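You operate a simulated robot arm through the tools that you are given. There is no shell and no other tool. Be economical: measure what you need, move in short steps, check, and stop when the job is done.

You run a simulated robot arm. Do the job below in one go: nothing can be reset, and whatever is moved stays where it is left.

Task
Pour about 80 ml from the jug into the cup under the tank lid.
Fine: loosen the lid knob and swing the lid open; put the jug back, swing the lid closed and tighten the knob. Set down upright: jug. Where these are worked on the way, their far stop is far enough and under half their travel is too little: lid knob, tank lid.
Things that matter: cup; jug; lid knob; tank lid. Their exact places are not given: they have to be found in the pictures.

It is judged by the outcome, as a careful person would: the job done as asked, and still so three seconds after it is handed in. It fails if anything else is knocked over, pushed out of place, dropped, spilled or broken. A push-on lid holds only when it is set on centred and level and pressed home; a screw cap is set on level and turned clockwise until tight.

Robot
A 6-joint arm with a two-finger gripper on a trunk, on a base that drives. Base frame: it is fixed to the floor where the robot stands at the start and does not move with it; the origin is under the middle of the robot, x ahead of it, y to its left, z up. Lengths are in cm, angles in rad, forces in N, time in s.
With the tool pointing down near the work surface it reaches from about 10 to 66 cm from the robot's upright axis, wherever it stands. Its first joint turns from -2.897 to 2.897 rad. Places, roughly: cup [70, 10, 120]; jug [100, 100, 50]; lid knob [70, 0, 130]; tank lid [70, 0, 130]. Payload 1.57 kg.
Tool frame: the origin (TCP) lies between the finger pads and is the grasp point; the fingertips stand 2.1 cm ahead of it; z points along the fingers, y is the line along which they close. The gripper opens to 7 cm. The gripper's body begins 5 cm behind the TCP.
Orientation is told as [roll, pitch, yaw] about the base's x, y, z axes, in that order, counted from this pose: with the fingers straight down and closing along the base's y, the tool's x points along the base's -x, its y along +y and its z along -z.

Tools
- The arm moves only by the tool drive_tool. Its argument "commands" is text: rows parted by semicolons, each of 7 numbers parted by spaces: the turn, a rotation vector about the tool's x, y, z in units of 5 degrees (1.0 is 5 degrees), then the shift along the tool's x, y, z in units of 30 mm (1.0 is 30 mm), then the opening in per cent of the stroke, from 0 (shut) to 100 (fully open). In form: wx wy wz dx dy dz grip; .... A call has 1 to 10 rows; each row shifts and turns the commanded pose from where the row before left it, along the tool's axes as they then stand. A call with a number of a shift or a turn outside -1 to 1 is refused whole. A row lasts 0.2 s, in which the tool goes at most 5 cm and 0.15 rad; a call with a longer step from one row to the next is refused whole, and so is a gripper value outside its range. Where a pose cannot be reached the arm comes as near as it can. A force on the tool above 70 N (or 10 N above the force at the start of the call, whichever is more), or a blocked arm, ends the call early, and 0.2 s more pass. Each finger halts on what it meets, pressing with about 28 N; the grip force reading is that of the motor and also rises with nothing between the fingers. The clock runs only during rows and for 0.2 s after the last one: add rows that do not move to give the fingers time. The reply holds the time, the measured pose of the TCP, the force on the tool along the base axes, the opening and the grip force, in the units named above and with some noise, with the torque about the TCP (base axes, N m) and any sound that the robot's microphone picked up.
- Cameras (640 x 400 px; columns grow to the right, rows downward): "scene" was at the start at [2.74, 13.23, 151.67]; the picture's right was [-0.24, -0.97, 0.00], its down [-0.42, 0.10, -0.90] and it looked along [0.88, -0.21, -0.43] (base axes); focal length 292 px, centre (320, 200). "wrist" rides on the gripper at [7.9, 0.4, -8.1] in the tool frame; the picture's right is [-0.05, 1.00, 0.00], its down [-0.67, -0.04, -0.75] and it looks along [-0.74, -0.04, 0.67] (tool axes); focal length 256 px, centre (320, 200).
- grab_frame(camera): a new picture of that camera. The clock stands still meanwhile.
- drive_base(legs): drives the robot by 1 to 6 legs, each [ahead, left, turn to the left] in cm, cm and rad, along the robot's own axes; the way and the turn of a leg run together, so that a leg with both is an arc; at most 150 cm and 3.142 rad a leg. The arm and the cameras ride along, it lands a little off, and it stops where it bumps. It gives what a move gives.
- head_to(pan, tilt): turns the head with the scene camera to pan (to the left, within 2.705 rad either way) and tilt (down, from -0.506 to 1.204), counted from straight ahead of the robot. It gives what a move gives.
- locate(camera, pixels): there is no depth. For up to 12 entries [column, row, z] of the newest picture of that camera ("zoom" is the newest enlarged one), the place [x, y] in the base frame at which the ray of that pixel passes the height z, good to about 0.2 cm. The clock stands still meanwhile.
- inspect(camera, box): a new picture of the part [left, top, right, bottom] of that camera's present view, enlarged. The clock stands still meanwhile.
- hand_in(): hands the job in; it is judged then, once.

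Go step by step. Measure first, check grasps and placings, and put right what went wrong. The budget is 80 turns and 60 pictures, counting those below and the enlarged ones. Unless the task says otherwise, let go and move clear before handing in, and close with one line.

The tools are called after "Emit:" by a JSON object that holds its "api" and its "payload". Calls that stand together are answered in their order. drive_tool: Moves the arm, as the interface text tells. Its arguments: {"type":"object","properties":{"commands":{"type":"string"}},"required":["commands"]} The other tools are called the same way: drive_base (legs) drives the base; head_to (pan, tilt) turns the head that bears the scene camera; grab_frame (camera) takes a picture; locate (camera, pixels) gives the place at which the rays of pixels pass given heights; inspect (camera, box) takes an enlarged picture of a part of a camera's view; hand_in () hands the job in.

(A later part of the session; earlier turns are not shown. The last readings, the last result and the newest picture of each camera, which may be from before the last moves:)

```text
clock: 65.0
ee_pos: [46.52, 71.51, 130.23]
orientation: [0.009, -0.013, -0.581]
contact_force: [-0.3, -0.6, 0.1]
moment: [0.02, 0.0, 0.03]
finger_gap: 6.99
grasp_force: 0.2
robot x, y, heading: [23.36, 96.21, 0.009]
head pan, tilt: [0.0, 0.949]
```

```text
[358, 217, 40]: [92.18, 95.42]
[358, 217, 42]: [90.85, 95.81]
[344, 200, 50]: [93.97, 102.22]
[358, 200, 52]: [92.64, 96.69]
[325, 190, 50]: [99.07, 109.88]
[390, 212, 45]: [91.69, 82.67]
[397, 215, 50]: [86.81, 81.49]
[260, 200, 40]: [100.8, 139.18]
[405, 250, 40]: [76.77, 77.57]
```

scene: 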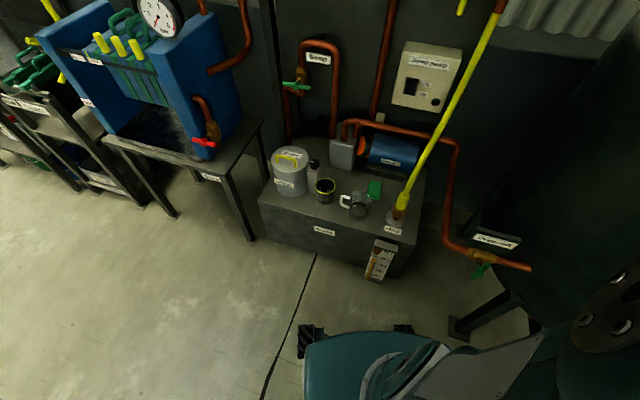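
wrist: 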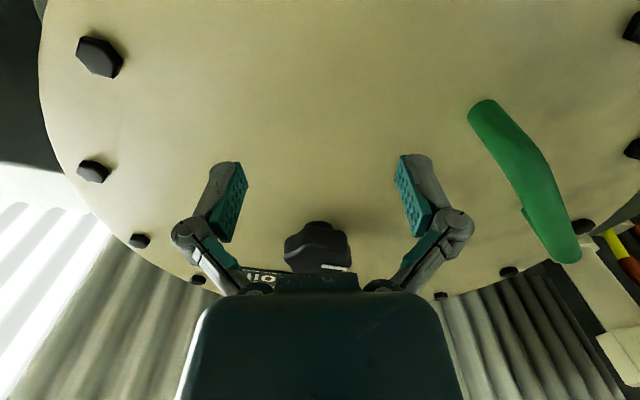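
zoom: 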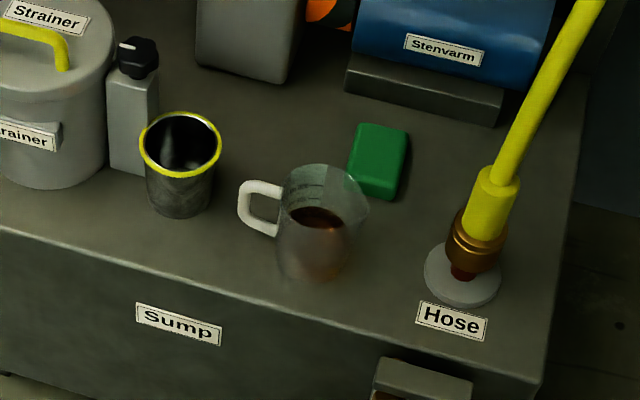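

Bench top z≈40; the jug's handle points to about +y (azimuth ~75°), and a yellow-rimmed cup stands beyond it. I'll grip the handle's upright bar from the front with a tilted tool, so I move the base to about (46,112).

Emit:
{"api": "drive_base", "payload": {"legs": [[22, 14, 0]]}}

Emit:
{"api": "drive_tool", "payload": {"commands": "0 0 -1 0 0.5 1 100; 0 0 -1 0 0.5 1 100; 0 0 -1 0 0.5 1 100; 0 0 0 0 1 1 100; 0 0 0 0 1 1 100; 0 0 0 0 1 1 100; 0 0 0 0 1 1 100; 0 0 0 0 1 1 100; 0 0 0 0 1 1 100; 0 0 0 0 1 1 100"}}

Emit:
{"api": "drive_tool", "payload": {"commands": "0 0 0 0 0 1 100; 0 0 0 0 0 1 100; 0 0 0 0 0 1 100; 0 -1 0 0 0 1 100; 0 -1 0 0 0 1 100; 0 -1 0 0 0 1 100; 0 -1 0 0 0 1 100; 0 -1 0 0.4 0 1 100; 0 -1 0 0.5 0 0.8 100; 0 -1 0 0.6 0 0.8 100"}}

Emit:
{"api": "grab_frame", "payload": {"camera": "wrist"}}

```text
clock: 66.8
ee_pos: [68.61, 86.15, 130.48]
orientation: [0.009, -0.016, -0.574]
contact_force: [-0.7, 0.2, -0.6]
moment: [-0.02, 0.0, 0.02]
finger_gap: 7.02
grasp_force: 0.1
robot x, y, heading: [45.1, 110.57, 0.016]
head pan, tilt: [0.0, 0.949]
```

```text
clock: 69.0
ee_pos: [77.81, 109.35, 100.59]
orientation: [0.011, -0.015, -0.313]
contact_force: [-0.9, -0.6, 0.2]
moment: [0.0, 0.0, -0.01]
finger_gap: 6.98
grasp_force: 0.2
robot x, y, heading: [45.21, 110.51, 0.01]
head pan, tilt: [0.0, 0.949]
```

```text
clock: 71.2
ee_pos: [83.1, 108.24, 77.59]
orientation: [-0.071, -0.544, -0.291]
contact_force: [1.0, 0.1, 0.7]
moment: [0.02, 0.0, -0.01]
finger_gap: 7.0
grasp_force: 0.0
out of reach, approached as far as the arm can: row 6, 7, 8, 9, 10
robot x, y, heading: [45.11, 110.54, 0.015]
head pan, tilt: [0.0, 0.949]
```

```text
28 pictures are left
```

wrist: 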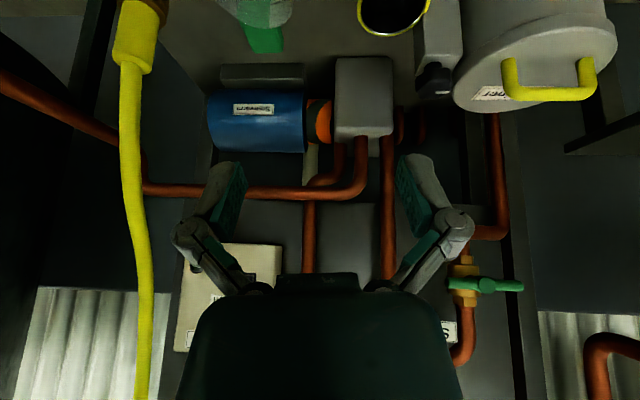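

The arm reports out of reach tilting at low height. I'll probe going straight down at the present tilt, a little nearer.

Emit:
{"api": "drive_tool", "payload": {"commands": "0 1 0 0 0 0 100; 0 1 0 0 0 0 100; 0 0 0 0.3 0 1 100; 0 0 0 0.3 0 1 100; 0 0 0 0.3 0 1 100; 0 0 0 0.3 0 1 100; 0 0 0 0 0 0 100"}}

```text
clock: 72.8
ee_pos: [87.29, 107.15, 67.58]
orientation: [-0.057, -0.373, -0.306]
contact_force: [0.2, -0.4, -0.2]
moment: [-0.01, -0.01, -0.01]
finger_gap: 6.99
grasp_force: 0.1
out of reach, approached as far as the arm can: row 4, 5, 6
robot x, y, heading: [45.14, 110.3, 0.014]
head pan, tilt: [0.0, 0.949]
```

The wrist limit probably needs a flatter forearm, so more distance. Backing 9 cm and trying to extend lower with tilt.

Emit:
{"api": "drive_base", "payload": {"legs": [[-9, 1, 0]]}}

Emit:
{"api": "drive_tool", "payload": {"commands": "0 0 0 -0.5 0 0.3 100; 0 0 0 -0.9 0 0.4 100; 0 0 0 -0.7 0 0.8 100; 0 0 0 0 0 1 100; 0 0 0 0 0 1 100; 0 0 0 0 0 0.8 100; 0 0 0 0 0 0 100"}}

```text
clock: 74.0
ee_pos: [78.6, 107.43, 67.56]
orientation: [-0.052, -0.37, -0.304]
contact_force: [-0.4, 0.1, 0.8]
moment: [0.05, 0.01, -0.01]
finger_gap: 6.98
grasp_force: 0.1
robot x, y, heading: [36.8, 110.75, 0.017]
head pan, tilt: [0.0, 0.949]
```

```text
clock: 75.5
ee_pos: [88.25, 103.57, 57.7]
orientation: [-0.057, -0.372, -0.305]
contact_force: [0.3, 0.1, -0.2]
moment: [-0.03, 0.0, 0.01]
finger_gap: 7.01
grasp_force: 0.0
robot x, y, heading: [36.33, 110.98, 0.012]
head pan, tilt: [0.0, 0.949]
```

That works. Adding tilt at this stance and taking a wrist picture.

Emit:
{"api": "drive_tool", "payload": {"commands": "0 -1 0 0 0 0 60; 0 -1 0 0 0 0 34; 0 -1 0 0 0 0 34; 0 -1 0 0 0 0 34; 0 -1 0 0 0 0 34; 0 0 0 0 0 0 34"}}

Emit:
{"api": "grab_frame", "payload": {"camera": "wrist"}}

Emit:
{"api": "inspect", "payload": {"camera": "scene", "box": [260, 120, 420, 220]}}

```text
clock: 77.0
ee_pos: [91.96, 103.76, 58.44]
orientation: [-0.118, -0.8, -0.24]
contact_force: [-0.7, 0.9, -0.1]
moment: [0.03, 0.0, -0.01]
finger_gap: 2.39
grasp_force: 0.0
out of reach, approached as far as the arm can: row 3, 4, 5
robot x, y, heading: [36.3, 110.98, 0.011]
head pan, tilt: [0.0, 0.949]
```

```text
27 pictures are left
```

wrist: 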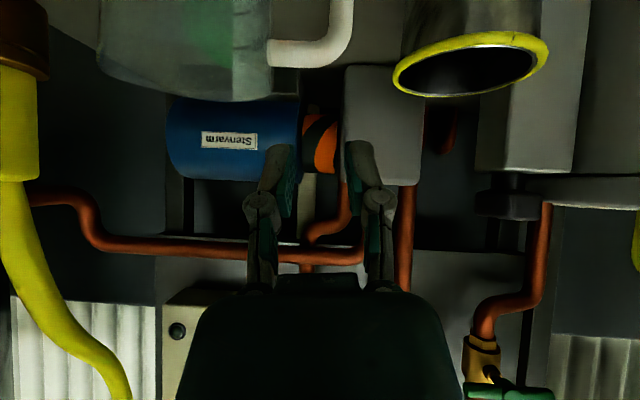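

```text
4.00 times, centred on (340, 170) of scene
```

zoom: 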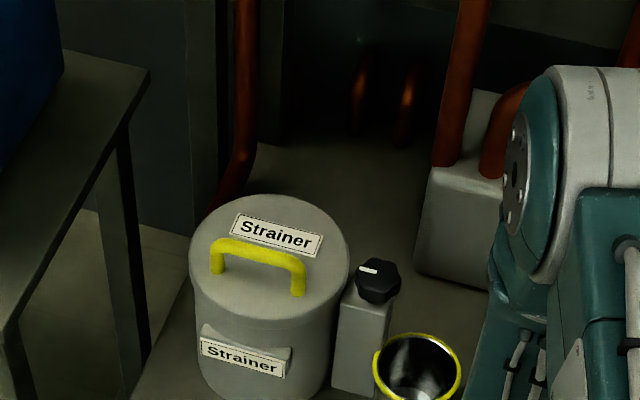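

Tilt 46° achieved. The handle's bar shows at (340,30) with the top limb at (300,52). Measuring it in this view.

Emit:
{"api": "locate", "payload": {"camera": "wrist", "pixels": [[345, 40, 48], [345, 40, 50], [345, 40, 52], [280, 55, 48], [280, 55, 50], [280, 55, 52], [340, 10, 47], [272, 92, 50], [272, 92, 52], [105, 60, 52], [180, 100, 52]]}}

Emit:
{"api": "inspect", "payload": {"camera": "wrist", "box": [80, 0, 400, 200]}}

```text
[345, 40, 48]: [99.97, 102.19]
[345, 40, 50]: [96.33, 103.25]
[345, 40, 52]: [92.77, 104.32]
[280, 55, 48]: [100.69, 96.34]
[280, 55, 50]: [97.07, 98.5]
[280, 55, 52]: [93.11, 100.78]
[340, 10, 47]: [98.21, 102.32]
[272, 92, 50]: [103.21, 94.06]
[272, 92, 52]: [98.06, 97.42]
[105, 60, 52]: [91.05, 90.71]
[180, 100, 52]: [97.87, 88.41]
```

```text
2.00 times, centred on (240, 100) of wrist
```

zoom: 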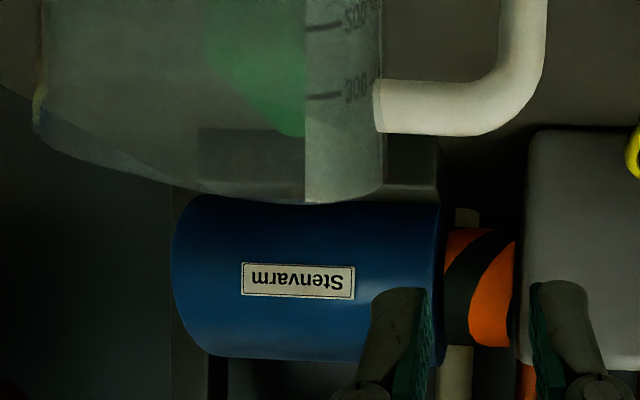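

Handle corner at ≈(93.2,103.3,51.7); bar centre y≈103. I back up 5 cm so the tilt is reachable, then line up in front of the bar.

Emit:
{"api": "drive_base", "payload": {"legs": [[-5, 0, 0]]}}

Emit:
{"api": "drive_tool", "payload": {"commands": "0 0 0 -0.6 0 0.6 34; 0 0 0 -0.5 0 0.5 34; 0 0 0 0 0 0 34"}}

```text
clock: 77.9
ee_pos: [86.97, 103.82, 58.5]
orientation: [-0.119, -0.799, -0.24]
contact_force: [0.1, -0.8, -0.3]
moment: [0.0, -0.01, 0.01]
finger_gap: 2.39
grasp_force: 0.1
robot x, y, heading: [31.44, 110.71, 0.013]
head pan, tilt: [0.0, 0.949]
```

```text
clock: 78.7
ee_pos: [91.33, 102.13, 58.62]
orientation: [-0.12, -0.798, -0.241]
contact_force: [0.7, -0.1, 0.1]
moment: [0.01, -0.01, 0.0]
finger_gap: 2.38
grasp_force: 0.1
robot x, y, heading: [31.35, 110.71, 0.016]
head pan, tilt: [0.0, 0.949]
```

Reachable now. Moving to the pre-grasp point 7 cm in front of the bar along the tool axis.

Emit:
{"api": "drive_tool", "payload": {"commands": "0 0 0 0.72 0.27 0.15 34; 0 0 0 0.72 0.27 0.15 34; 0 0 0 0.72 0.27 0.15 34; 0 0 0 0 0 0 34"}}

Emit:
{"api": "grab_frame", "payload": {"camera": "wrist"}}

```text
clock: 79.7
ee_pos: [88.68, 105.26, 52.84]
orientation: [-0.119, -0.797, -0.241]
contact_force: [0.0, 0.5, 0.4]
moment: [-0.01, 0.01, -0.01]
finger_gap: 2.38
grasp_force: 0.0
robot x, y, heading: [31.46, 111.06, 0.017]
head pan, tilt: [0.0, 0.949]
```

```text
24 pictures are left
```

wrist: 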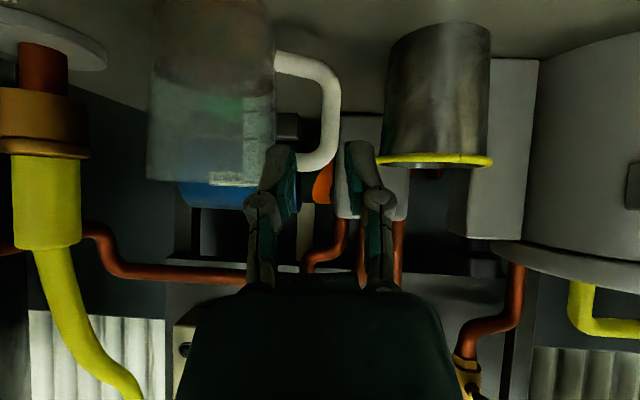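

The bar is at x≈332 px, ~0.75 cm to the tool's +y. Shifting and advancing 5 cm with a check.

Emit:
{"api": "drive_tool", "payload": {"commands": "0 0 0 0 0.25 0 33; 0 0 0 0 0 0.6 33; 0 0 0 0 0 0.6 33; 0 0 0 0 0 0.5 33; 0 0 0 0 0 0 33"}}

Emit:
{"api": "inspect", "payload": {"camera": "wrist", "box": [200, 50, 440, 200]}}

```text
clock: 80.9
ee_pos: [92.35, 104.46, 49.08]
orientation: [-0.12, -0.796, -0.24]
contact_force: [-0.2, 0.7, 0.5]
moment: [-0.01, 0.0, 0.0]
finger_gap: 2.3
grasp_force: 0.0
robot x, y, heading: [31.51, 110.81, 0.017]
head pan, tilt: [0.0, 0.949]
```

```text
2.67 times, centred on (320, 125) of wrist
```

zoom: 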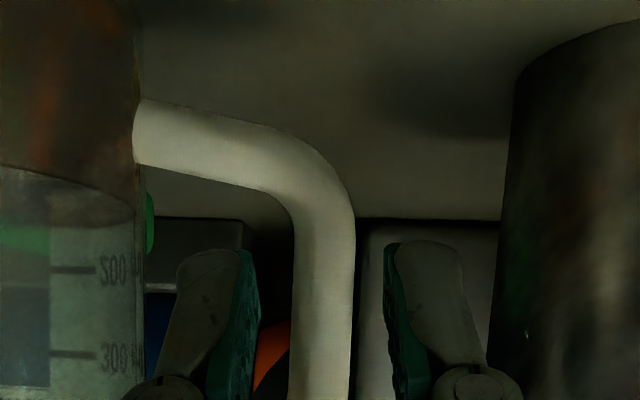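

The bar sits between the pads; ~1.4 cm more forward, then close.

Emit:
{"api": "drive_tool", "payload": {"commands": "0 0 0 0 0 0.48 33; 0 0 0 0 0 0 33; 0 0 0 0 0 0 15; 0 0 0 0 0 0 0; 0 0 0 0 0 0 0; 0 0 0 0 0 0 0"}}

Emit:
{"api": "grab_frame", "payload": {"camera": "wrist"}}

```text
clock: 82.3
ee_pos: [93.26, 103.96, 48.1]
orientation: [-0.12, -0.797, -0.241]
contact_force: [0.3, 0.3, -0.3]
moment: [-0.02, 0.02, -0.02]
finger_gap: 0.0
grasp_force: 28.0
robot x, y, heading: [31.42, 110.95, 0.018]
head pan, tilt: [0.0, 0.949]
```

```text
22 pictures are left
```

wrist: 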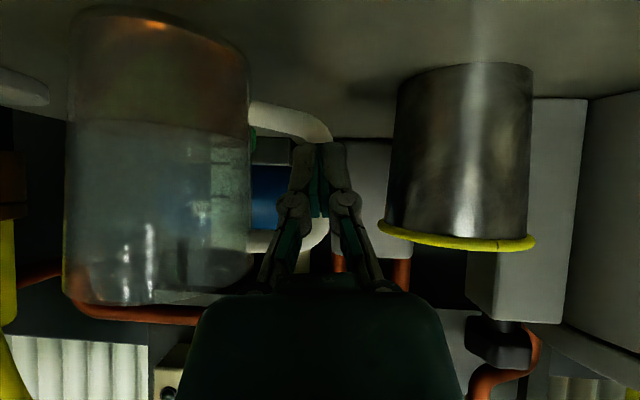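

The fingers closed to 0: the bar is still ahead of the tips. Reopening and advancing 2.7 cm more.

Emit:
{"api": "drive_tool", "payload": {"commands": "0 0 0 0 0 0 33; 0 0 0 0 0 0 33; 0 0 0 0 0 0.45 33; 0 0 0 0 0 0.45 33; 0 0 0 0 0 0 33"}}

Emit:
{"api": "inspect", "payload": {"camera": "wrist", "box": [200, 80, 440, 230]}}

```text
clock: 83.5
ee_pos: [95.13, 103.04, 46.2]
orientation: [-0.12, -0.798, -0.24]
contact_force: [-0.9, 0.1, 1.7]
moment: [-0.06, 0.02, -0.02]
finger_gap: 2.35
grasp_force: 0.1
robot x, y, heading: [31.46, 110.9, 0.015]
head pan, tilt: [0.0, 0.949]
```

```text
2.67 times, centred on (320, 155) of wrist
```

zoom: 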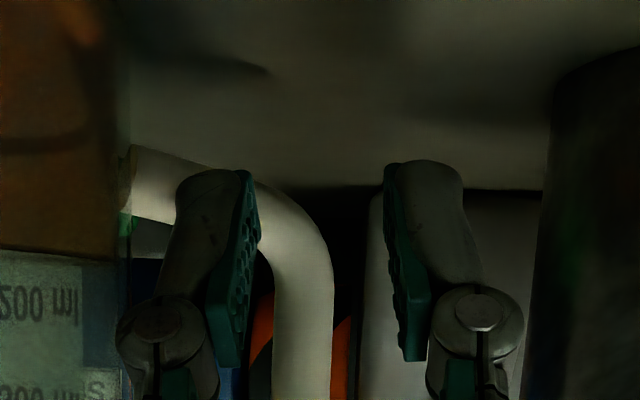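

The tips are low, near the lower limb; raising along tool −x (up and forward) 1.8 cm.

Emit:
{"api": "drive_tool", "payload": {"commands": "0 0 0 0 -0.08 -0.2 33; 0 0 0 -0.4 0 0 33; 0 0 0 -0.4 0 0.1 33; 0 0 0 0 0 0 33"}}

Emit:
{"api": "inspect", "payload": {"camera": "wrist", "box": [200, 80, 440, 230]}}

```text
clock: 84.5
ee_pos: [96.42, 102.65, 48.23]
orientation: [-0.121, -0.797, -0.243]
contact_force: [-0.3, -0.2, -0.1]
moment: [-0.04, -0.01, -0.01]
finger_gap: 2.28
grasp_force: 0.1
robot x, y, heading: [31.49, 111.17, 0.015]
head pan, tilt: [0.0, 0.949]
```

```text
2.67 times, centred on (320, 155) of wrist
```

zoom: 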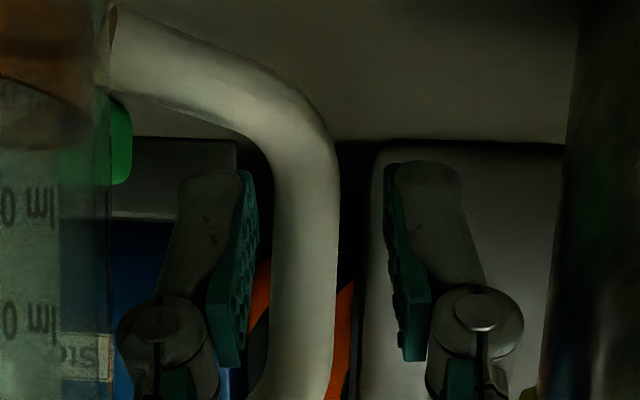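

The bar is centred between the pads; closing.

Emit:
{"api": "drive_tool", "payload": {"commands": "0 0 0 0 0 0.25 33; 0 0 0 0 0 0 25; 0 0 0 0 0 0 10; 0 0 0 0 0 0 0; 0 0 0 0 0 0 0; 0 0 0 0 0 0 0"}}

Emit:
{"api": "inspect", "payload": {"camera": "wrist", "box": [160, 80, 480, 280]}}

```text
clock: 85.9
ee_pos: [96.9, 102.51, 47.69]
orientation: [-0.12, -0.797, -0.241]
contact_force: [1.3, -1.4, 1.3]
moment: [-0.02, -0.03, 0.0]
finger_gap: 1.27
grasp_force: 28.1
robot x, y, heading: [31.4, 110.81, 0.018]
head pan, tilt: [0.0, 0.949]
```

```text
2.00 times, centred on (320, 180) of wrist
```

zoom: 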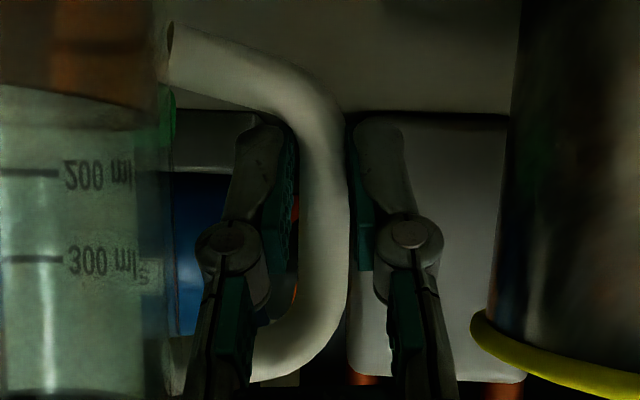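

Handle held (gap 1.27 cm); level is about 150 ml. Lifting 4 cm straight up and checking for sag.

Emit:
{"api": "drive_tool", "payload": {"commands": "0 0 0 -0.12 -0.014 -0.115 0; 0 0 0 -0.12 -0.014 -0.115 0; 0 0 0 -0.12 -0.014 -0.115 0; 0 0 0 -0.18 -0.02 -0.17 0; 0 0 0 -0.24 -0.027 -0.23 0; 0 0 0 -0.24 -0.027 -0.23 0; 0 0 0 0 0 0 0; 0 0 0 0 0 0 0"}}

Emit:
{"api": "grab_frame", "payload": {"camera": "scene"}}

Emit:
{"api": "grab_frame", "payload": {"camera": "wrist"}}

```text
clock: 87.7
ee_pos: [96.93, 102.54, 52.07]
orientation: [-0.121, -0.797, -0.241]
contact_force: [-0.4, 0.5, 0.0]
moment: [0.01, -0.02, -0.01]
finger_gap: 0.0
grasp_force: 27.9
robot x, y, heading: [31.9, 111.23, 0.017]
head pan, tilt: [0.0, 0.949]
```

```text
18 pictures are left
```

scene: 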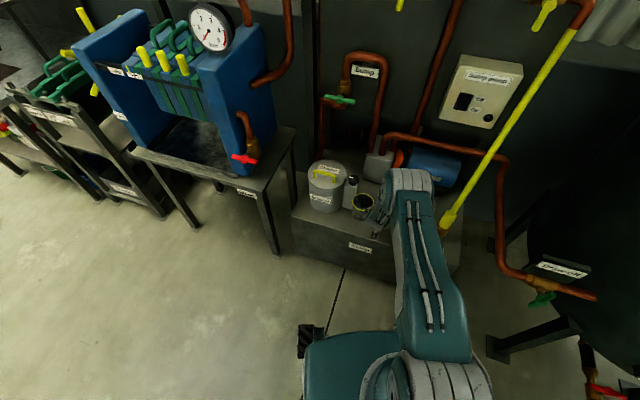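

```text
17 pictures are left
```

wrist: 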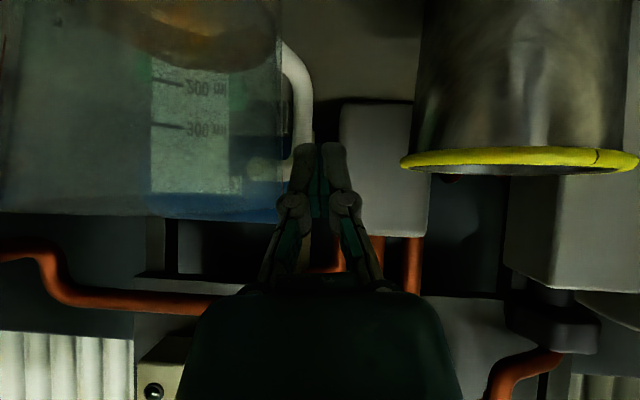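

The jug slipped out (only tip-held) but stands upright with the handle visible at (302,100). I'll retreat, reopen, lower again and look before a deeper grip.

Emit:
{"api": "drive_tool", "payload": {"commands": "0 0 0 0 0 -0.8 0; 0 0 0 0 -0.2 0 33; 0 0 0 0 0 0 33; 0 0 0 0.32 0.036 0.31 33; 0 0 0 0.32 0.036 0.31 33; 0 0 0 0.32 0.036 0.31 33; 0 0 0 0 0 0 33"}}

Emit:
{"api": "grab_frame", "payload": {"camera": "wrist"}}

```text
clock: 89.3
ee_pos: [95.32, 102.66, 49.52]
orientation: [-0.12, -0.799, -0.239]
contact_force: [0.6, -0.3, 0.7]
moment: [0.0, 0.03, 0.04]
finger_gap: 2.31
grasp_force: 0.0
robot x, y, heading: [31.23, 110.97, 0.018]
head pan, tilt: [0.0, 0.949]
```

```text
16 pictures are left
```

wrist: 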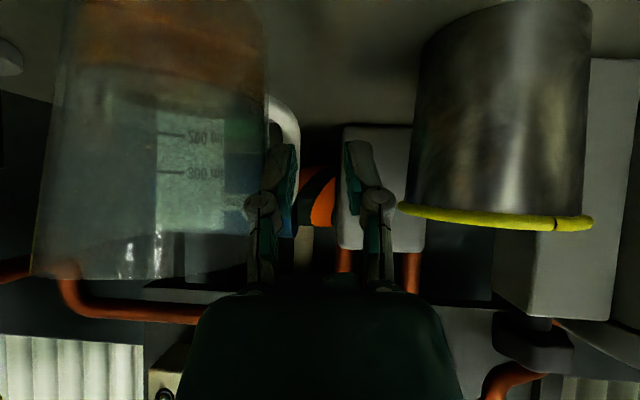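

The jug got turned: its handle now points more away from me (bar at (285,110)). I'll back off, rise, and look down to measure the handle's direction.

Emit:
{"api": "drive_tool", "payload": {"commands": "0 0 0 0 0 -1 33; 0 0 0 -0.2 0 -1 33; 0 0 0 -0.6 0 -1 33; 0 0.5 0 -0.7 0 -0.7 33; 0 0.5 0 -0.7 0 -0.7 33; 0 1 0 -0.5 0 -0.5 33; 0 1 0 -0.3 0 0 33; 0 0 0 0 0 0 33"}}

Emit:
{"api": "grab_frame", "payload": {"camera": "wrist"}}

```text
clock: 91.1
ee_pos: [91.83, 105.12, 66.3]
orientation: [-0.099, -0.536, -0.276]
contact_force: [-0.5, -0.5, 0.0]
moment: [0.01, 0.02, 0.01]
finger_gap: 2.31
grasp_force: 0.2
robot x, y, heading: [31.6, 111.01, 0.019]
head pan, tilt: [0.0, 0.949]
```

```text
15 pictures are left
```

wrist: 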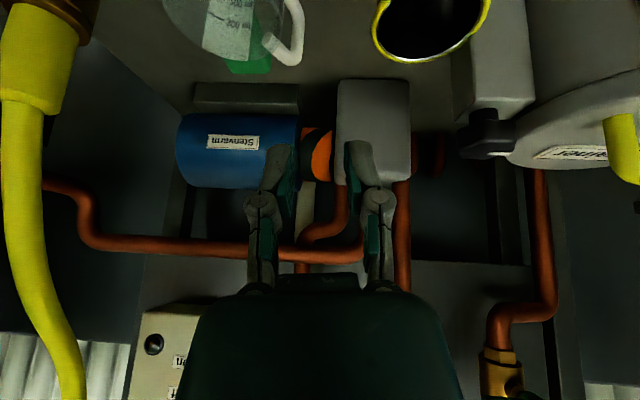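

Measuring the limb ends (265,38)→(290,60) and the bar.

Emit:
{"api": "locate", "payload": {"camera": "wrist", "pixels": [[266, 40, 51.5], [291, 57, 51.5], [291, 57, 50.5], [297, 15, 47], [297, 15, 45], [165, 10, 53], [235, 60, 53], [380, 20, 51], [485, 25, 51], [430, 60, 51]]}}

```text
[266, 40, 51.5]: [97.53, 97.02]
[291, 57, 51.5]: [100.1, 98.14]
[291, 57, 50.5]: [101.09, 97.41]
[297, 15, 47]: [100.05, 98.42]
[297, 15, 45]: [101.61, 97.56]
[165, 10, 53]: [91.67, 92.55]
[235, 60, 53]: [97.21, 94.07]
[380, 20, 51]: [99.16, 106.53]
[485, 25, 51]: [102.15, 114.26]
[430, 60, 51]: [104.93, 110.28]
```

The handle now points to azimuth ~25° (bar ≈(100,98.3)), nearly away from me. Better plan: grip the handle loop from straight above, fingers across its plane; pouring is then simply tilting the tool forward. Straightening the tool and repositioning the base.

Emit:
{"api": "drive_tool", "payload": {"commands": "0 1 0 0.7 0 -0.3 40; 0 1 0 0.7 0 -0.3 40; 0 1 0 0.7 0 0 40; 0 1 0 0.7 0 0 40; 0 1 0 0.7 0 0 40; 0 1 0 0.7 0 0 40; -0.55 0.1 0 0 0 0 40; -0.55 0 0 0 0 0 40; 0 0 -1 0 0 0 40; 0 0 -1 0 0 0 40"}}

Emit:
{"api": "drive_base", "payload": {"legs": [[0, -16, 0], [12, 0, 0]]}}

Emit:
{"api": "drive_tool", "payload": {"commands": "0 0 -1 0 0 0 40; 0 0 -1 0 0 0 40; 0 0 -1 0 0 0 40; 0 0 -1 0 0 0 40; 0 0 -1 0 0 0 40; 0 0 -1 0 0 0 40; 0 0 0 0 0 0 40"}}

Emit:
{"api": "grab_frame", "payload": {"camera": "wrist"}}

```text
clock: 93.3
ee_pos: [79.86, 109.1, 63.85]
orientation: [0.011, -0.012, -0.151]
contact_force: [-1.1, -0.3, 0.8]
moment: [0.0, 0.0, -0.02]
finger_gap: 2.79
grasp_force: 0.1
robot x, y, heading: [31.06, 111.18, 0.02]
head pan, tilt: [0.0, 0.949]
```

```text
clock: 95.5
ee_pos: [92.05, 92.69, 63.94]
orientation: [0.012, -0.008, -0.156]
contact_force: [0.5, 0.0, 0.3]
moment: [0.05, 0.02, -0.03]
finger_gap: 2.81
grasp_force: 0.1
robot x, y, heading: [43.83, 95.21, 0.01]
head pan, tilt: [0.0, 0.949]
```

```text
clock: 97.1
ee_pos: [91.89, 92.66, 64.07]
orientation: [0.006, -0.014, 0.366]
contact_force: [0.5, 0.3, 0.6]
moment: [0.01, 0.01, 0.01]
finger_gap: 2.79
grasp_force: 0.1
robot x, y, heading: [43.55, 94.56, 0.01]
head pan, tilt: [0.0, 0.949]
```

```text
14 pictures are left
```

wrist: 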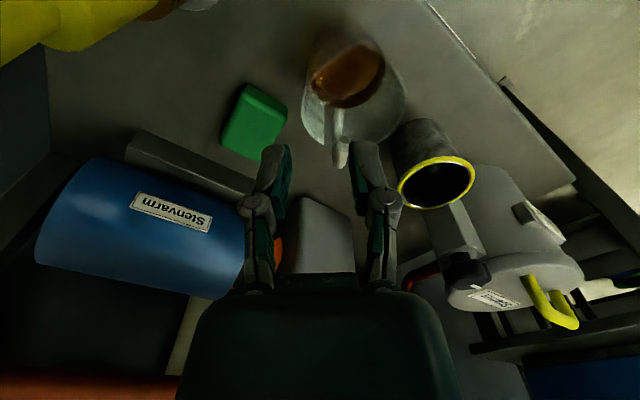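

The jug's mouth (355,95) and handle (341,140) are clear now. Locating the handle ends.

Emit:
{"api": "locate", "payload": {"camera": "wrist", "pixels": [[340, 165, 51.5], [341, 135, 51.5], [340, 165, 50], [355, 88, 53], [355, 140, 53], [308, 100, 53], [406, 100, 53], [352, 45, 53]]}}

Emit:
{"api": "inspect", "payload": {"camera": "wrist", "box": [260, 20, 420, 180]}}

```text
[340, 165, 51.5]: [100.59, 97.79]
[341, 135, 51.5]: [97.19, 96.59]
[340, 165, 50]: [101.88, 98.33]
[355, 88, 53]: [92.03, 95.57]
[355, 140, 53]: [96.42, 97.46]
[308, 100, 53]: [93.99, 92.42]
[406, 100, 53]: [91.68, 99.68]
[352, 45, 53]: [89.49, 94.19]
```

```text
2.50 times, centred on (340, 100) of wrist
```

zoom: 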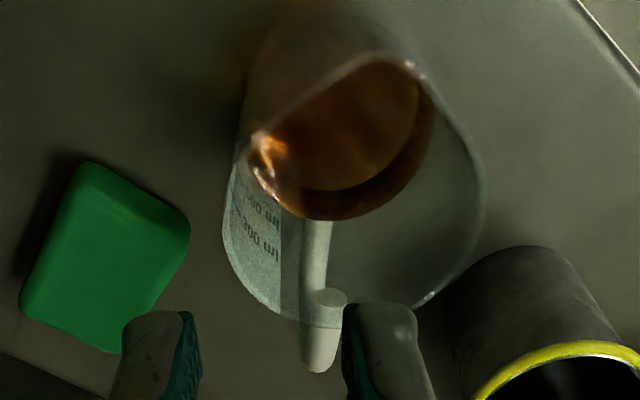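

Handle bar centre ≈(100,97.6), direction ~18° — matches the tool's heading 21°. Moving above it and partway down, then checking alignment.

Emit:
{"api": "drive_tool", "payload": {"commands": "0 0 0.2 -0.8 0.15 0 45; 0 0 0.2 -0.8 0.15 0 45; 0 0 0 -0.8 0.15 0 45; 0 0 0 -0.64 0.14 0 45; 0 0 0 0 0 0.8 45; 0 0 0 0 0 0.8 45; 0 0 0 0 0 0.6 45; 0 0 0 0 0 0 45"}}

Emit:
{"api": "grab_frame", "payload": {"camera": "wrist"}}

```text
clock: 98.9
ee_pos: [100.04, 97.58, 57.39]
orientation: [0.006, -0.014, 0.33]
contact_force: [-0.2, -0.1, 0.2]
moment: [0.01, 0.03, -0.03]
finger_gap: 3.12
grasp_force: 0.0
robot x, y, heading: [43.4, 94.82, 0.009]
head pan, tilt: [0.0, 0.949]
```

```text
12 pictures are left
```

wrist: 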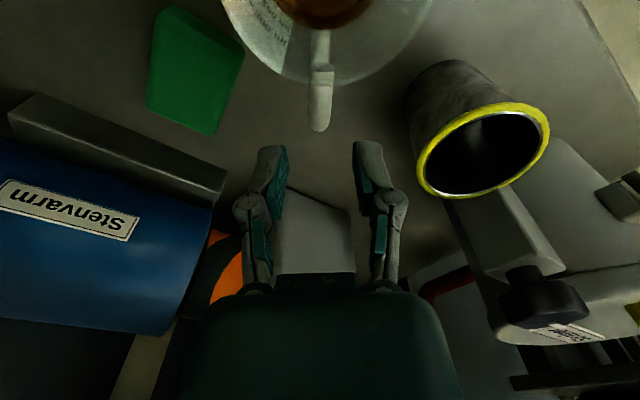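

Lateral alignment is perfect (handle at x=320 px); shift 0.7 cm outward and descend to z≈48.8, then grip.

Emit:
{"api": "drive_tool", "payload": {"commands": "0 0 0 -0.23 0 0 45; 0 0 0 0 0 0.8 45; 0 0 0 0 0 0.8 45; 0 0 0 0 0 0.7 45; 0 0 0 0 0 0.55 45; 0 0 0 0 0 0 20; 0 0 0 0 0 0 0; 0 0 0 0 0 0 0; 0 0 0 0 0 0 0"}}

Emit:
{"api": "inspect", "payload": {"camera": "wrist", "box": [160, 80, 480, 280]}}

```text
clock: 100.9
ee_pos: [100.87, 97.84, 49.0]
orientation: [0.005, -0.014, 0.333]
contact_force: [0.6, -0.9, -0.1]
moment: [0.03, -0.12, -0.03]
finger_gap: 1.25
grasp_force: 27.6
robot x, y, heading: [43.81, 94.81, 0.008]
head pan, tilt: [0.0, 0.949]
```

```text
2.00 times, centred on (320, 180) of wrist
```

zoom: 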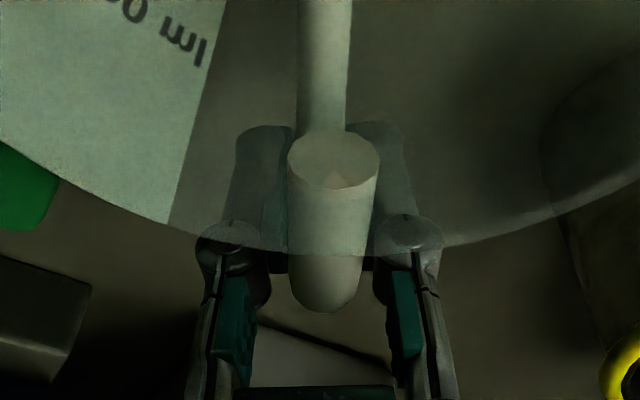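

Deep, centred grip (gap 1.25). Lifting slowly and checking force and attitude.

Emit:
{"api": "drive_tool", "payload": {"commands": "0 0 0 0 0 -0.2 0; 0 0 0 0 0 -0.3 0; 0 0 0 0 0 -0.4 0; 0 0 0 0 0 -0.5 0; 0 0 0 0 0 -0.6 0; 0 0 0 0 0 -0.7 0; 0 0 0 0 0 0 0; 0 0 0 0 0 0 0"}}

Emit:
{"api": "grab_frame", "payload": {"camera": "wrist"}}

```text
clock: 102.7
ee_pos: [100.8, 97.95, 57.05]
orientation: [0.006, -0.014, 0.331]
contact_force: [-0.2, -0.2, -2.5]
moment: [0.03, -0.12, -0.03]
finger_gap: 1.22
grasp_force: 28.5
robot x, y, heading: [43.54, 95.06, 0.011]
head pan, tilt: [0.0, 0.949]
```

```text
10 pictures are left
```

wrist: 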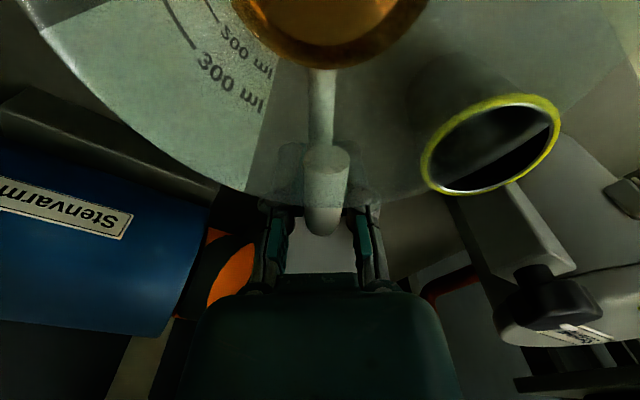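

Jug is held level (2.5 N, about 250 g). Raising it, retracting the arm, then driving back clear of the bench.

Emit:
{"api": "drive_tool", "payload": {"commands": "0 0 0 0 0 -0.7 0; 0 0 0 0 0 -0.8 0; 0 0 0 0 0 -0.8 0; 0 0 0 0 0 -0.8 0; 0 0 0 0.3 0 -0.8 0; 0 0 0 0.5 0 -0.8 0; 0 0 0 0.6 0 -0.8 0; 0 0 0 0.7 0 -0.8 0; 0 0 0 0.7 0 -0.8 0; 0 0 0 0.7 0 -0.8 0"}}

Emit:
{"api": "drive_base", "payload": {"legs": [[-48, 0, 0]]}}

Emit:
{"api": "drive_tool", "payload": {"commands": "0 0 0 0.5 0 -0.8 0; 0 0 0 0.5 0 -0.8 0; 0 0 0 0.5 0 -0.8 0; 0 0 0 0.5 0 -0.8 0; 0 0 0 0 0 -0.8 0; 0 0 0 0 0 -0.8 0; 0 0 0 0 0 -0.8 0; 0 0 0 0 0 -0.8 0; 0 0 0 0 0 -0.8 0; 0 0 0 0 0 -0.8 0"}}

```text
clock: 104.9
ee_pos: [90.52, 94.04, 80.64]
orientation: [0.008, -0.012, 0.331]
contact_force: [-0.5, -0.2, -2.6]
moment: [0.06, -0.14, 0.01]
finger_gap: 1.23
grasp_force: 28.0
robot x, y, heading: [43.78, 95.07, 0.007]
head pan, tilt: [0.0, 0.949]
```

```text
clock: 107.8
ee_pos: [41.25, 93.89, 80.63]
orientation: [0.007, -0.016, 0.329]
contact_force: [-0.2, -0.4, -2.2]
moment: [0.02, -0.14, 0.01]
finger_gap: 1.23
grasp_force: 27.9
robot x, y, heading: [-5.83, 94.55, 0.009]
head pan, tilt: [0.0, 0.949]
```

```text
clock: 110.0
ee_pos: [35.22, 91.57, 104.53]
orientation: [0.005, -0.013, 0.33]
contact_force: [0.1, -0.9, -1.8]
moment: [0.04, -0.12, 0.03]
finger_gap: 1.23
grasp_force: 27.8
robot x, y, heading: [-5.8, 94.66, 0.009]
head pan, tilt: [0.0, 0.949]
```

Raising to ~z 135 and drawing in, then driving right to be in front of the tank.

Emit:
{"api": "drive_tool", "payload": {"commands": "0 0 0 0.2 0.1 -1 0; 0 0 0 0.2 0.1 -1 0; 0 0 0 0.2 0.1 -1 0; 0 0 0 0.2 0.1 -1 0; 0 0 0 0.2 0.1 -1 0; 0 0 0 0.2 0.1 -1 0; 0 0 0 0.2 0.1 -1 0; 0 0 0 0.2 0.1 -1 0; 0 0 0 0.2 0.1 -1 0; 0 0 0 0.2 0.1 -1 0"}}

Emit:
{"api": "drive_base", "payload": {"legs": [[0, -93.5, 0]]}}

Emit:
{"api": "drive_tool", "payload": {"commands": "0 0 0 0 0.4 -0.5 0; 0 0 0 0 0.4 -0.5 0; 0 0 0 0 0.4 -0.4 0; 0 0 0 0 0.4 -0.3 0; 0 0 0 0 0 0 0"}}

Emit:
{"api": "head_to", "payload": {"pan": -0.1, "tilt": 0.5}}

Emit:
{"api": "grab_frame", "payload": {"camera": "scene"}}

```text
clock: 112.2
ee_pos: [28.11, 92.24, 134.24]
orientation: [0.006, -0.015, 0.33]
contact_force: [-0.3, 0.3, -1.2]
moment: [0.03, -0.16, 0.01]
finger_gap: 1.23
grasp_force: 28.0
robot x, y, heading: [-5.71, 94.62, 0.011]
head pan, tilt: [0.0, 0.949]
```

```text
clock: 117.1
ee_pos: [28.07, -0.99, 134.39]
orientation: [0.003, -0.014, 0.316]
contact_force: [0.4, 0.1, -2.3]
moment: [0.04, -0.12, -0.01]
finger_gap: 1.26
grasp_force: 28.2
robot x, y, heading: [-5.53, 1.46, -0.011]
head pan, tilt: [0.0, 0.949]
```

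```text
clock: 118.3
ee_pos: [26.58, 3.18, 137.34]
orientation: [0.004, -0.019, 0.316]
contact_force: [-0.5, 0.9, -1.6]
moment: [0.02, -0.14, 0.04]
finger_gap: 1.22
grasp_force: 27.8
out of reach, approached as far as the arm can: row 3, 4
robot x, y, heading: [-5.29, 1.66, -0.011]
head pan, tilt: [0.0, 0.949]
```

```text
clock: 119.2
ee_pos: [26.55, 3.14, 137.44]
orientation: [0.005, -0.019, 0.315]
contact_force: [-0.3, 0.4, -2.8]
moment: [0.04, -0.16, 0.0]
finger_gap: 1.2
grasp_force: 28.1
robot x, y, heading: [-5.69, 1.62, -0.008]
head pan, tilt: [-0.099, 0.499]
```

```text
9 pictures are left
```

scene: 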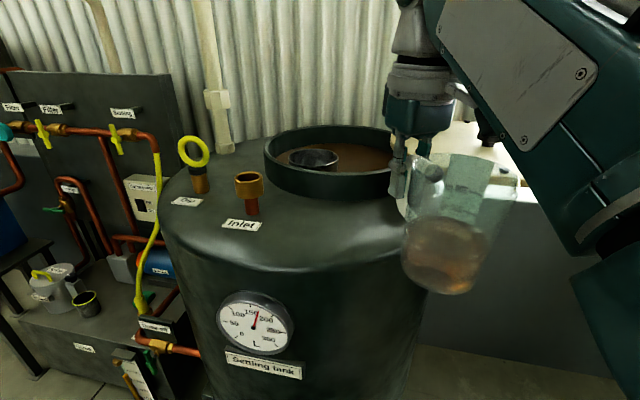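

The jug is carried fine; tool-down height is capped at ~137, so I'll tilt to ~50° first (safe: 150 ml starts pouring only near 70°), which lets the jug ride higher over the neck rim.

Emit:
{"api": "drive_tool", "payload": {"commands": "0 -1 0 -0.19 0 0 0; 0 -1 0 -0.2 0 0 0; 0 -1 0 -0.216 0 -0.08 0; 0 -1 0 -0.228 0 -0.13 0; 0 -1 0 -0.239 0 -0.11 0; 0 -1 0 -0.247 0 -0.09 0; 0 -1 0 -0.254 0 -0.066 0; 0 -1 0 -0.259 0 -0.044 0; 0 -1 0 -0.262 0 -0.02 0; 0 -1 0 -0.262 0 0 0"}}

Emit:
{"api": "drive_tool", "payload": {"commands": "0 0 0 -0.2 0 -0.15 0; 0 0 0 -0.2 0 -0.15 0; 0 0 0 0 0 0 0"}}

Emit:
{"api": "inspect", "payload": {"camera": "scene", "box": [220, 50, 540, 250]}}

```text
clock: 121.4
ee_pos: [32.02, 5.03, 141.78]
orientation: [0.009, -0.889, 0.308]
contact_force: [0.4, 0.2, -2.3]
moment: [-0.05, -0.05, 0.0]
finger_gap: 1.23
grasp_force: 28.3
robot x, y, heading: [-5.48, 1.52, -0.006]
head pan, tilt: [-0.099, 0.499]
```

```text
clock: 122.2
ee_pos: [31.97, 4.95, 143.12]
orientation: [0.008, -0.887, 0.308]
contact_force: [0.2, 1.0, -2.7]
moment: [-0.03, -0.03, -0.01]
finger_gap: 1.23
grasp_force: 27.6
robot x, y, heading: [-5.79, 1.93, -0.007]
head pan, tilt: [-0.099, 0.499]
```

```text
2.00 times, centred on (380, 150) of scene
```

zoom: 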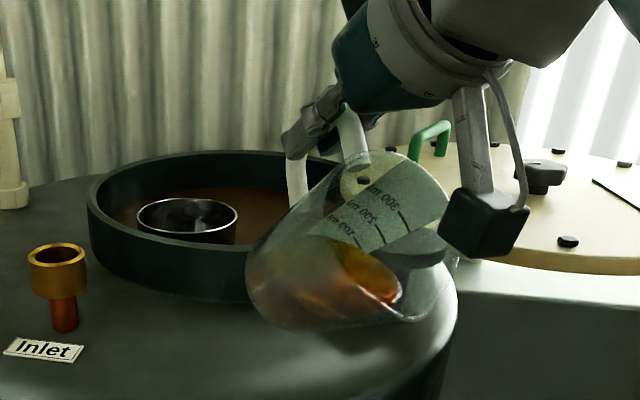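

The jug is tilted ~51° with liquid safely inside. Cross-checking the cup's place from this viewpoint before moving over it.

Emit:
{"api": "locate", "payload": {"camera": "zoom", "pixels": [[137, 217, 122], [238, 217, 122], [137, 217, 124], [238, 217, 124], [137, 217, 126], [238, 217, 126]]}}

Emit:
{"api": "drive_base", "payload": {"legs": [[21.3, -1, 0.01]]}}

```text
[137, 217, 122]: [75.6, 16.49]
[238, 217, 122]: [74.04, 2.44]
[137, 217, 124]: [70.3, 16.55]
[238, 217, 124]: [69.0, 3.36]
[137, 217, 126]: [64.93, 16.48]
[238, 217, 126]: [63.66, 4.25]
```

```text
clock: 123.9
ee_pos: [53.46, 4.32, 143.19]
orientation: [0.008, -0.888, 0.318]
contact_force: [0.6, -0.1, -1.2]
moment: [-0.03, -0.08, -0.05]
finger_gap: 1.24
grasp_force: 27.8
robot x, y, heading: [15.77, 0.7, -0.001]
head pan, tilt: [-0.099, 0.499]
```

Cup rim: centre ≈(69.5,10.1), z≈124, R≈6.6. Extending over it slowly while tilting to ~65°.

Emit:
{"api": "drive_tool", "payload": {"commands": "0 0 0 -0.2 0 0.25 0; 0 -0.2 0 -0.45 0 0.55 0; 0 -0.35 0 -0.65 0 0.80 0; 0 -0.4 0 -0.58 0 0.85 0; 0 -0.4 0 -0.43 0 0.96 0; 0 -0.35 0 -0.40 0 0.97 0; 0 -0.3 0 -0.2 0 0.6 0; 0 -0.2 0 -0.1 0 0.25 0; 0 0 0 0 0 0 0"}}

```text
clock: 125.9
ee_pos: [70.81, 10.18, 141.41]
orientation: [0.01, -1.081, 0.316]
contact_force: [0.1, 0.3, -1.5]
moment: [-0.04, -0.01, -0.01]
finger_gap: 1.21
grasp_force: 28.5
robot x, y, heading: [15.59, 0.55, 0.002]
head pan, tilt: [-0.099, 0.499]
```

At 62°, moving the last 6 cm forward, then a look.

Emit:
{"api": "drive_tool", "payload": {"commands": "0 0 0 -0.1 0 0.3 0; 0 -0.2 0 -0.25 0 0.65 0; 0 -0.2 0 -0.25 0 0.65 0; 0 -0.2 0 -0.1 0 0.35 0; 0 0 0 0 0 0 0; 0 0 0 0 0 0 0"}}

Emit:
{"api": "inspect", "payload": {"camera": "scene", "box": [200, 60, 440, 210]}}

```text
clock: 127.3
ee_pos: [76.43, 12.02, 140.63]
orientation: [0.013, -1.133, 0.314]
contact_force: [-0.1, -0.4, -1.4]
moment: [-0.03, -0.06, 0.02]
finger_gap: 1.21
grasp_force: 27.9
robot x, y, heading: [15.76, 0.84, 0.003]
head pan, tilt: [-0.099, 0.499]
```

```text
2.67 times, centred on (320, 135) of scene
```

zoom: 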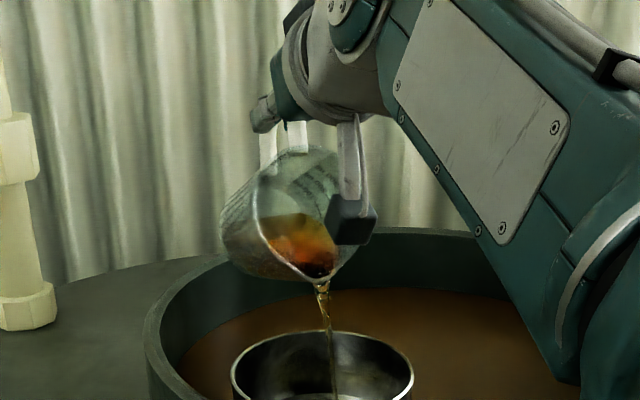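

It is already pouring, right into the cup's middle (stream at zoom x≈328, cup 232–413). Tilting gently on to ~69° and dwelling, reading the weight.

Emit:
{"api": "drive_tool", "payload": {"commands": "0 -0.2 0 0 0 0 0; 0 -0.2 0 0 0 0 0; 0 -0.2 0 0 0 0 0; 0 -0.2 0 0 0 0 0; 0 0 0 0 0 0 0; 0 0 0 0 0 0 0; 0 0 0 0 0 0 0; 0 0 0 0 0 0 0; 0 0 0 0 0 0 0; 0 0 0 0 0 0 0"}}

Emit:
{"api": "inspect", "payload": {"camera": "scene", "box": [200, 60, 440, 210]}}

```text
clock: 129.5
ee_pos: [76.42, 12.06, 140.7]
orientation: [0.014, -1.2, 0.31]
contact_force: [0.0, -0.9, -1.7]
moment: [0.0, -0.07, -0.01]
finger_gap: 1.23
grasp_force: 27.7
robot x, y, heading: [15.86, 0.56, 0.002]
head pan, tilt: [-0.099, 0.499]
```

```text
2.67 times, centred on (320, 135) of scene
```

zoom: 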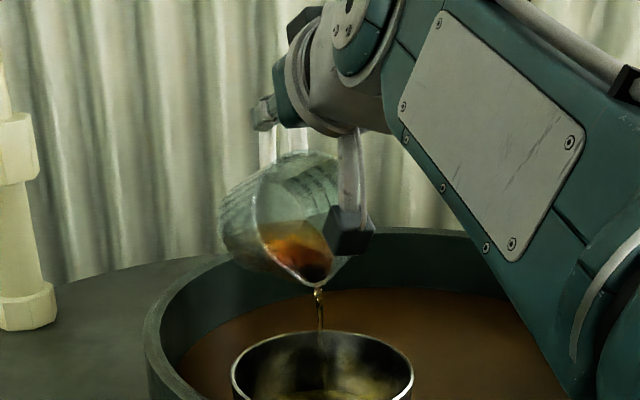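

Still flowing gently. Tilting 2.5° more with a short dwell, then back up ~20° to read the level.

Emit:
{"api": "drive_tool", "payload": {"commands": "0 -0.25 0 0 0 0 0; 0 -0.25 0 0 0 0 0; 0 0 0 0 0 0 0; 0 0 0 0 0 0 0; 0 0 0 0 0 0 0; 0 0 0 0 0 0 0; 0 1 0 0 0 0 0; 0 1 0 0 0 0 0; 0 1 0 0 0 0 0; 0 1 0 0 0 0 0"}}

Emit:
{"api": "inspect", "payload": {"camera": "scene", "box": [240, 90, 400, 190]}}

```text
clock: 131.7
ee_pos: [76.54, 12.11, 140.71]
orientation: [0.006, -0.894, 0.317]
contact_force: [-0.2, -0.7, -1.6]
moment: [0.03, -0.03, 0.01]
finger_gap: 1.2
grasp_force: 27.9
robot x, y, heading: [16.44, 0.26, -0.002]
head pan, tilt: [-0.099, 0.499]
```

```text
4.00 times, centred on (320, 140) of scene
```

zoom: 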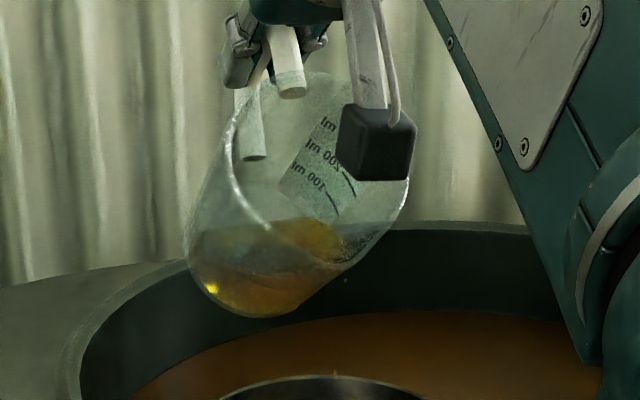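

Pouring is stopped. A look straight into the mouth with the wrist camera to judge how much remains.

Emit:
{"api": "inspect", "payload": {"camera": "wrist", "box": [160, 0, 480, 200]}}

```text
2.00 times, centred on (320, 100) of wrist
```

zoom: 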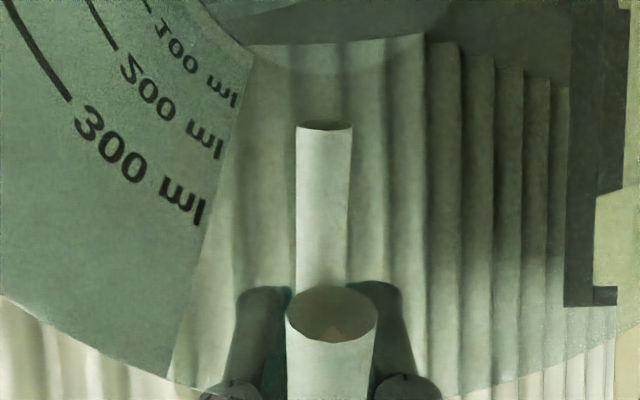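

The jug's floor is dry on the handle side, consistent with roughly 70 ml left, so about 80 ml went into the cup. Retreating along the way I came, backing the base, and righting the jug.

Emit:
{"api": "drive_tool", "payload": {"commands": "0 0 0 0.24 0 -0.45 0; 0 0 0 0.475 0 -0.9 0; 0 0 0 0.475 0 -0.9 0; 0 0 0 0.475 0 -0.9 0; 0 0 0 0.55 0 -0.85 0; 0 0 0 0.63 0 -0.777 0; 0 0 0 0.63 0 -0.777 0; 0 0 0 0.5 0 -0.6 0; 0 0 0 0.2 0 -0.25 0; 0 0 0 0 0 0 0"}}

Emit:
{"api": "drive_base", "payload": {"legs": [[-22, 0.5, 0]]}}

Emit:
{"api": "drive_tool", "payload": {"commands": "0 1 0 0.262 0 0 0; 0 1 0 0.262 0 0.02 0; 0 1 0 0.259 0 0.044 0; 0 1 0 0.254 0 0.066 0; 0 1 0 0.247 0 0.09 0; 0 1 0 0.239 0 0.15 0; 0 1 0 0.228 0 0.2 0; 0 1 0 0.1 0 0.25 0; 0 1 0 0 0 0.3 0; 0 1 0 0 0 0.3 0"}}

Emit:
{"api": "inspect", "payload": {"camera": "wrist", "box": [160, 0, 480, 200]}}

```text
clock: 133.9
ee_pos: [54.95, 4.77, 142.95]
orientation: [0.01, -0.897, 0.317]
contact_force: [-0.3, 0.0, -2.2]
moment: [0.0, -0.03, -0.01]
finger_gap: 1.21
grasp_force: 28.1
robot x, y, heading: [15.74, 0.59, 0.001]
head pan, tilt: [-0.099, 0.499]
```

```text
clock: 135.6
ee_pos: [32.91, 5.25, 142.93]
orientation: [0.009, -0.897, 0.315]
contact_force: [-0.5, 0.4, -2.1]
moment: [0.0, -0.01, 0.02]
finger_gap: 1.23
grasp_force: 27.7
robot x, y, heading: [-6.22, 0.72, -0.001]
head pan, tilt: [-0.099, 0.499]
```

```text
clock: 137.8
ee_pos: [29.92, 4.13, 135.73]
orientation: [0.005, -0.023, 0.325]
contact_force: [-0.1, -0.2, -1.7]
moment: [0.03, -0.12, -0.02]
finger_gap: 1.22
grasp_force: 27.9
robot x, y, heading: [-5.95, 0.87, 0.002]
head pan, tilt: [-0.099, 0.499]
```

```text
2.00 times, centred on (320, 100) of wrist
```

zoom: 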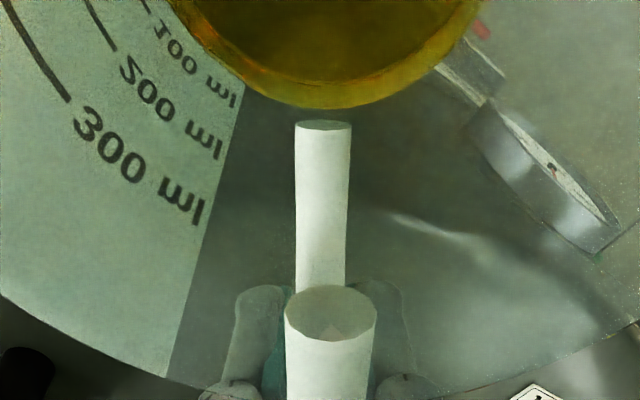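

Reading the level against the printed marks: ~77 ml left now versus ~140 before, so only about 63 ml went over. I'll go back along the same path for a bit more.

Emit:
{"api": "drive_tool", "payload": {"commands": "0 -1 0 0 0 -0.3 0; 0 -1 0 0 0 -0.3 0; 0 -1 0 -0.1 0 -0.25 0; 0 -1 0 -0.228 0 -0.2 0; 0 -1 0 -0.239 0 -0.15 0; 0 -1 0 -0.247 0 -0.09 0; 0 -1 0 -0.254 0 -0.066 0; 0 -1 0 -0.259 0 -0.044 0; 0 -1 0 -0.262 0 -0.02 0; 0 -1 0 -0.262 0 0 0"}}

Emit:
{"api": "drive_base", "payload": {"legs": [[22, -0.5, 0]]}}

Emit:
{"api": "drive_tool", "payload": {"commands": "0 0 0 -0.2 0 0.25 0; 0 -0.2 0 -0.45 0 0.55 0; 0 -0.35 0 -0.65 0 0.80 0; 0 -0.4 0 -0.58 0 0.85 0; 0 -0.4 0 -0.43 0 0.96 0; 0 -0.35 0 -0.40 0 0.97 0; 0 -0.3 0 -0.2 0 0.6 0; 0 -0.2 0 -0.1 0 0.25 0; 0 0 0 0 0 0 0"}}

```text
clock: 140.0
ee_pos: [33.48, 5.36, 142.7]
orientation: [0.008, -0.898, 0.315]
contact_force: [0.5, 0.0, -2.4]
moment: [0.0, -0.01, 0.02]
finger_gap: 1.21
grasp_force: 28.2
robot x, y, heading: [-5.91, 0.85, -0.004]
head pan, tilt: [-0.099, 0.499]
```

```text
clock: 141.6
ee_pos: [54.43, 4.66, 142.57]
orientation: [0.008, -0.898, 0.313]
contact_force: [-0.4, -0.5, -2.7]
moment: [-0.04, -0.01, -0.02]
finger_gap: 1.23
grasp_force: 28.0
robot x, y, heading: [14.62, 0.4, -0.001]
head pan, tilt: [-0.099, 0.499]
```

```text
clock: 143.6
ee_pos: [71.77, 10.38, 141.13]
orientation: [0.013, -1.088, 0.308]
contact_force: [0.4, 0.3, -0.9]
moment: [0.0, 0.02, 0.02]
finger_gap: 1.23
grasp_force: 28.0
robot x, y, heading: [15.28, 0.91, -0.002]
head pan, tilt: [-0.099, 0.499]
```

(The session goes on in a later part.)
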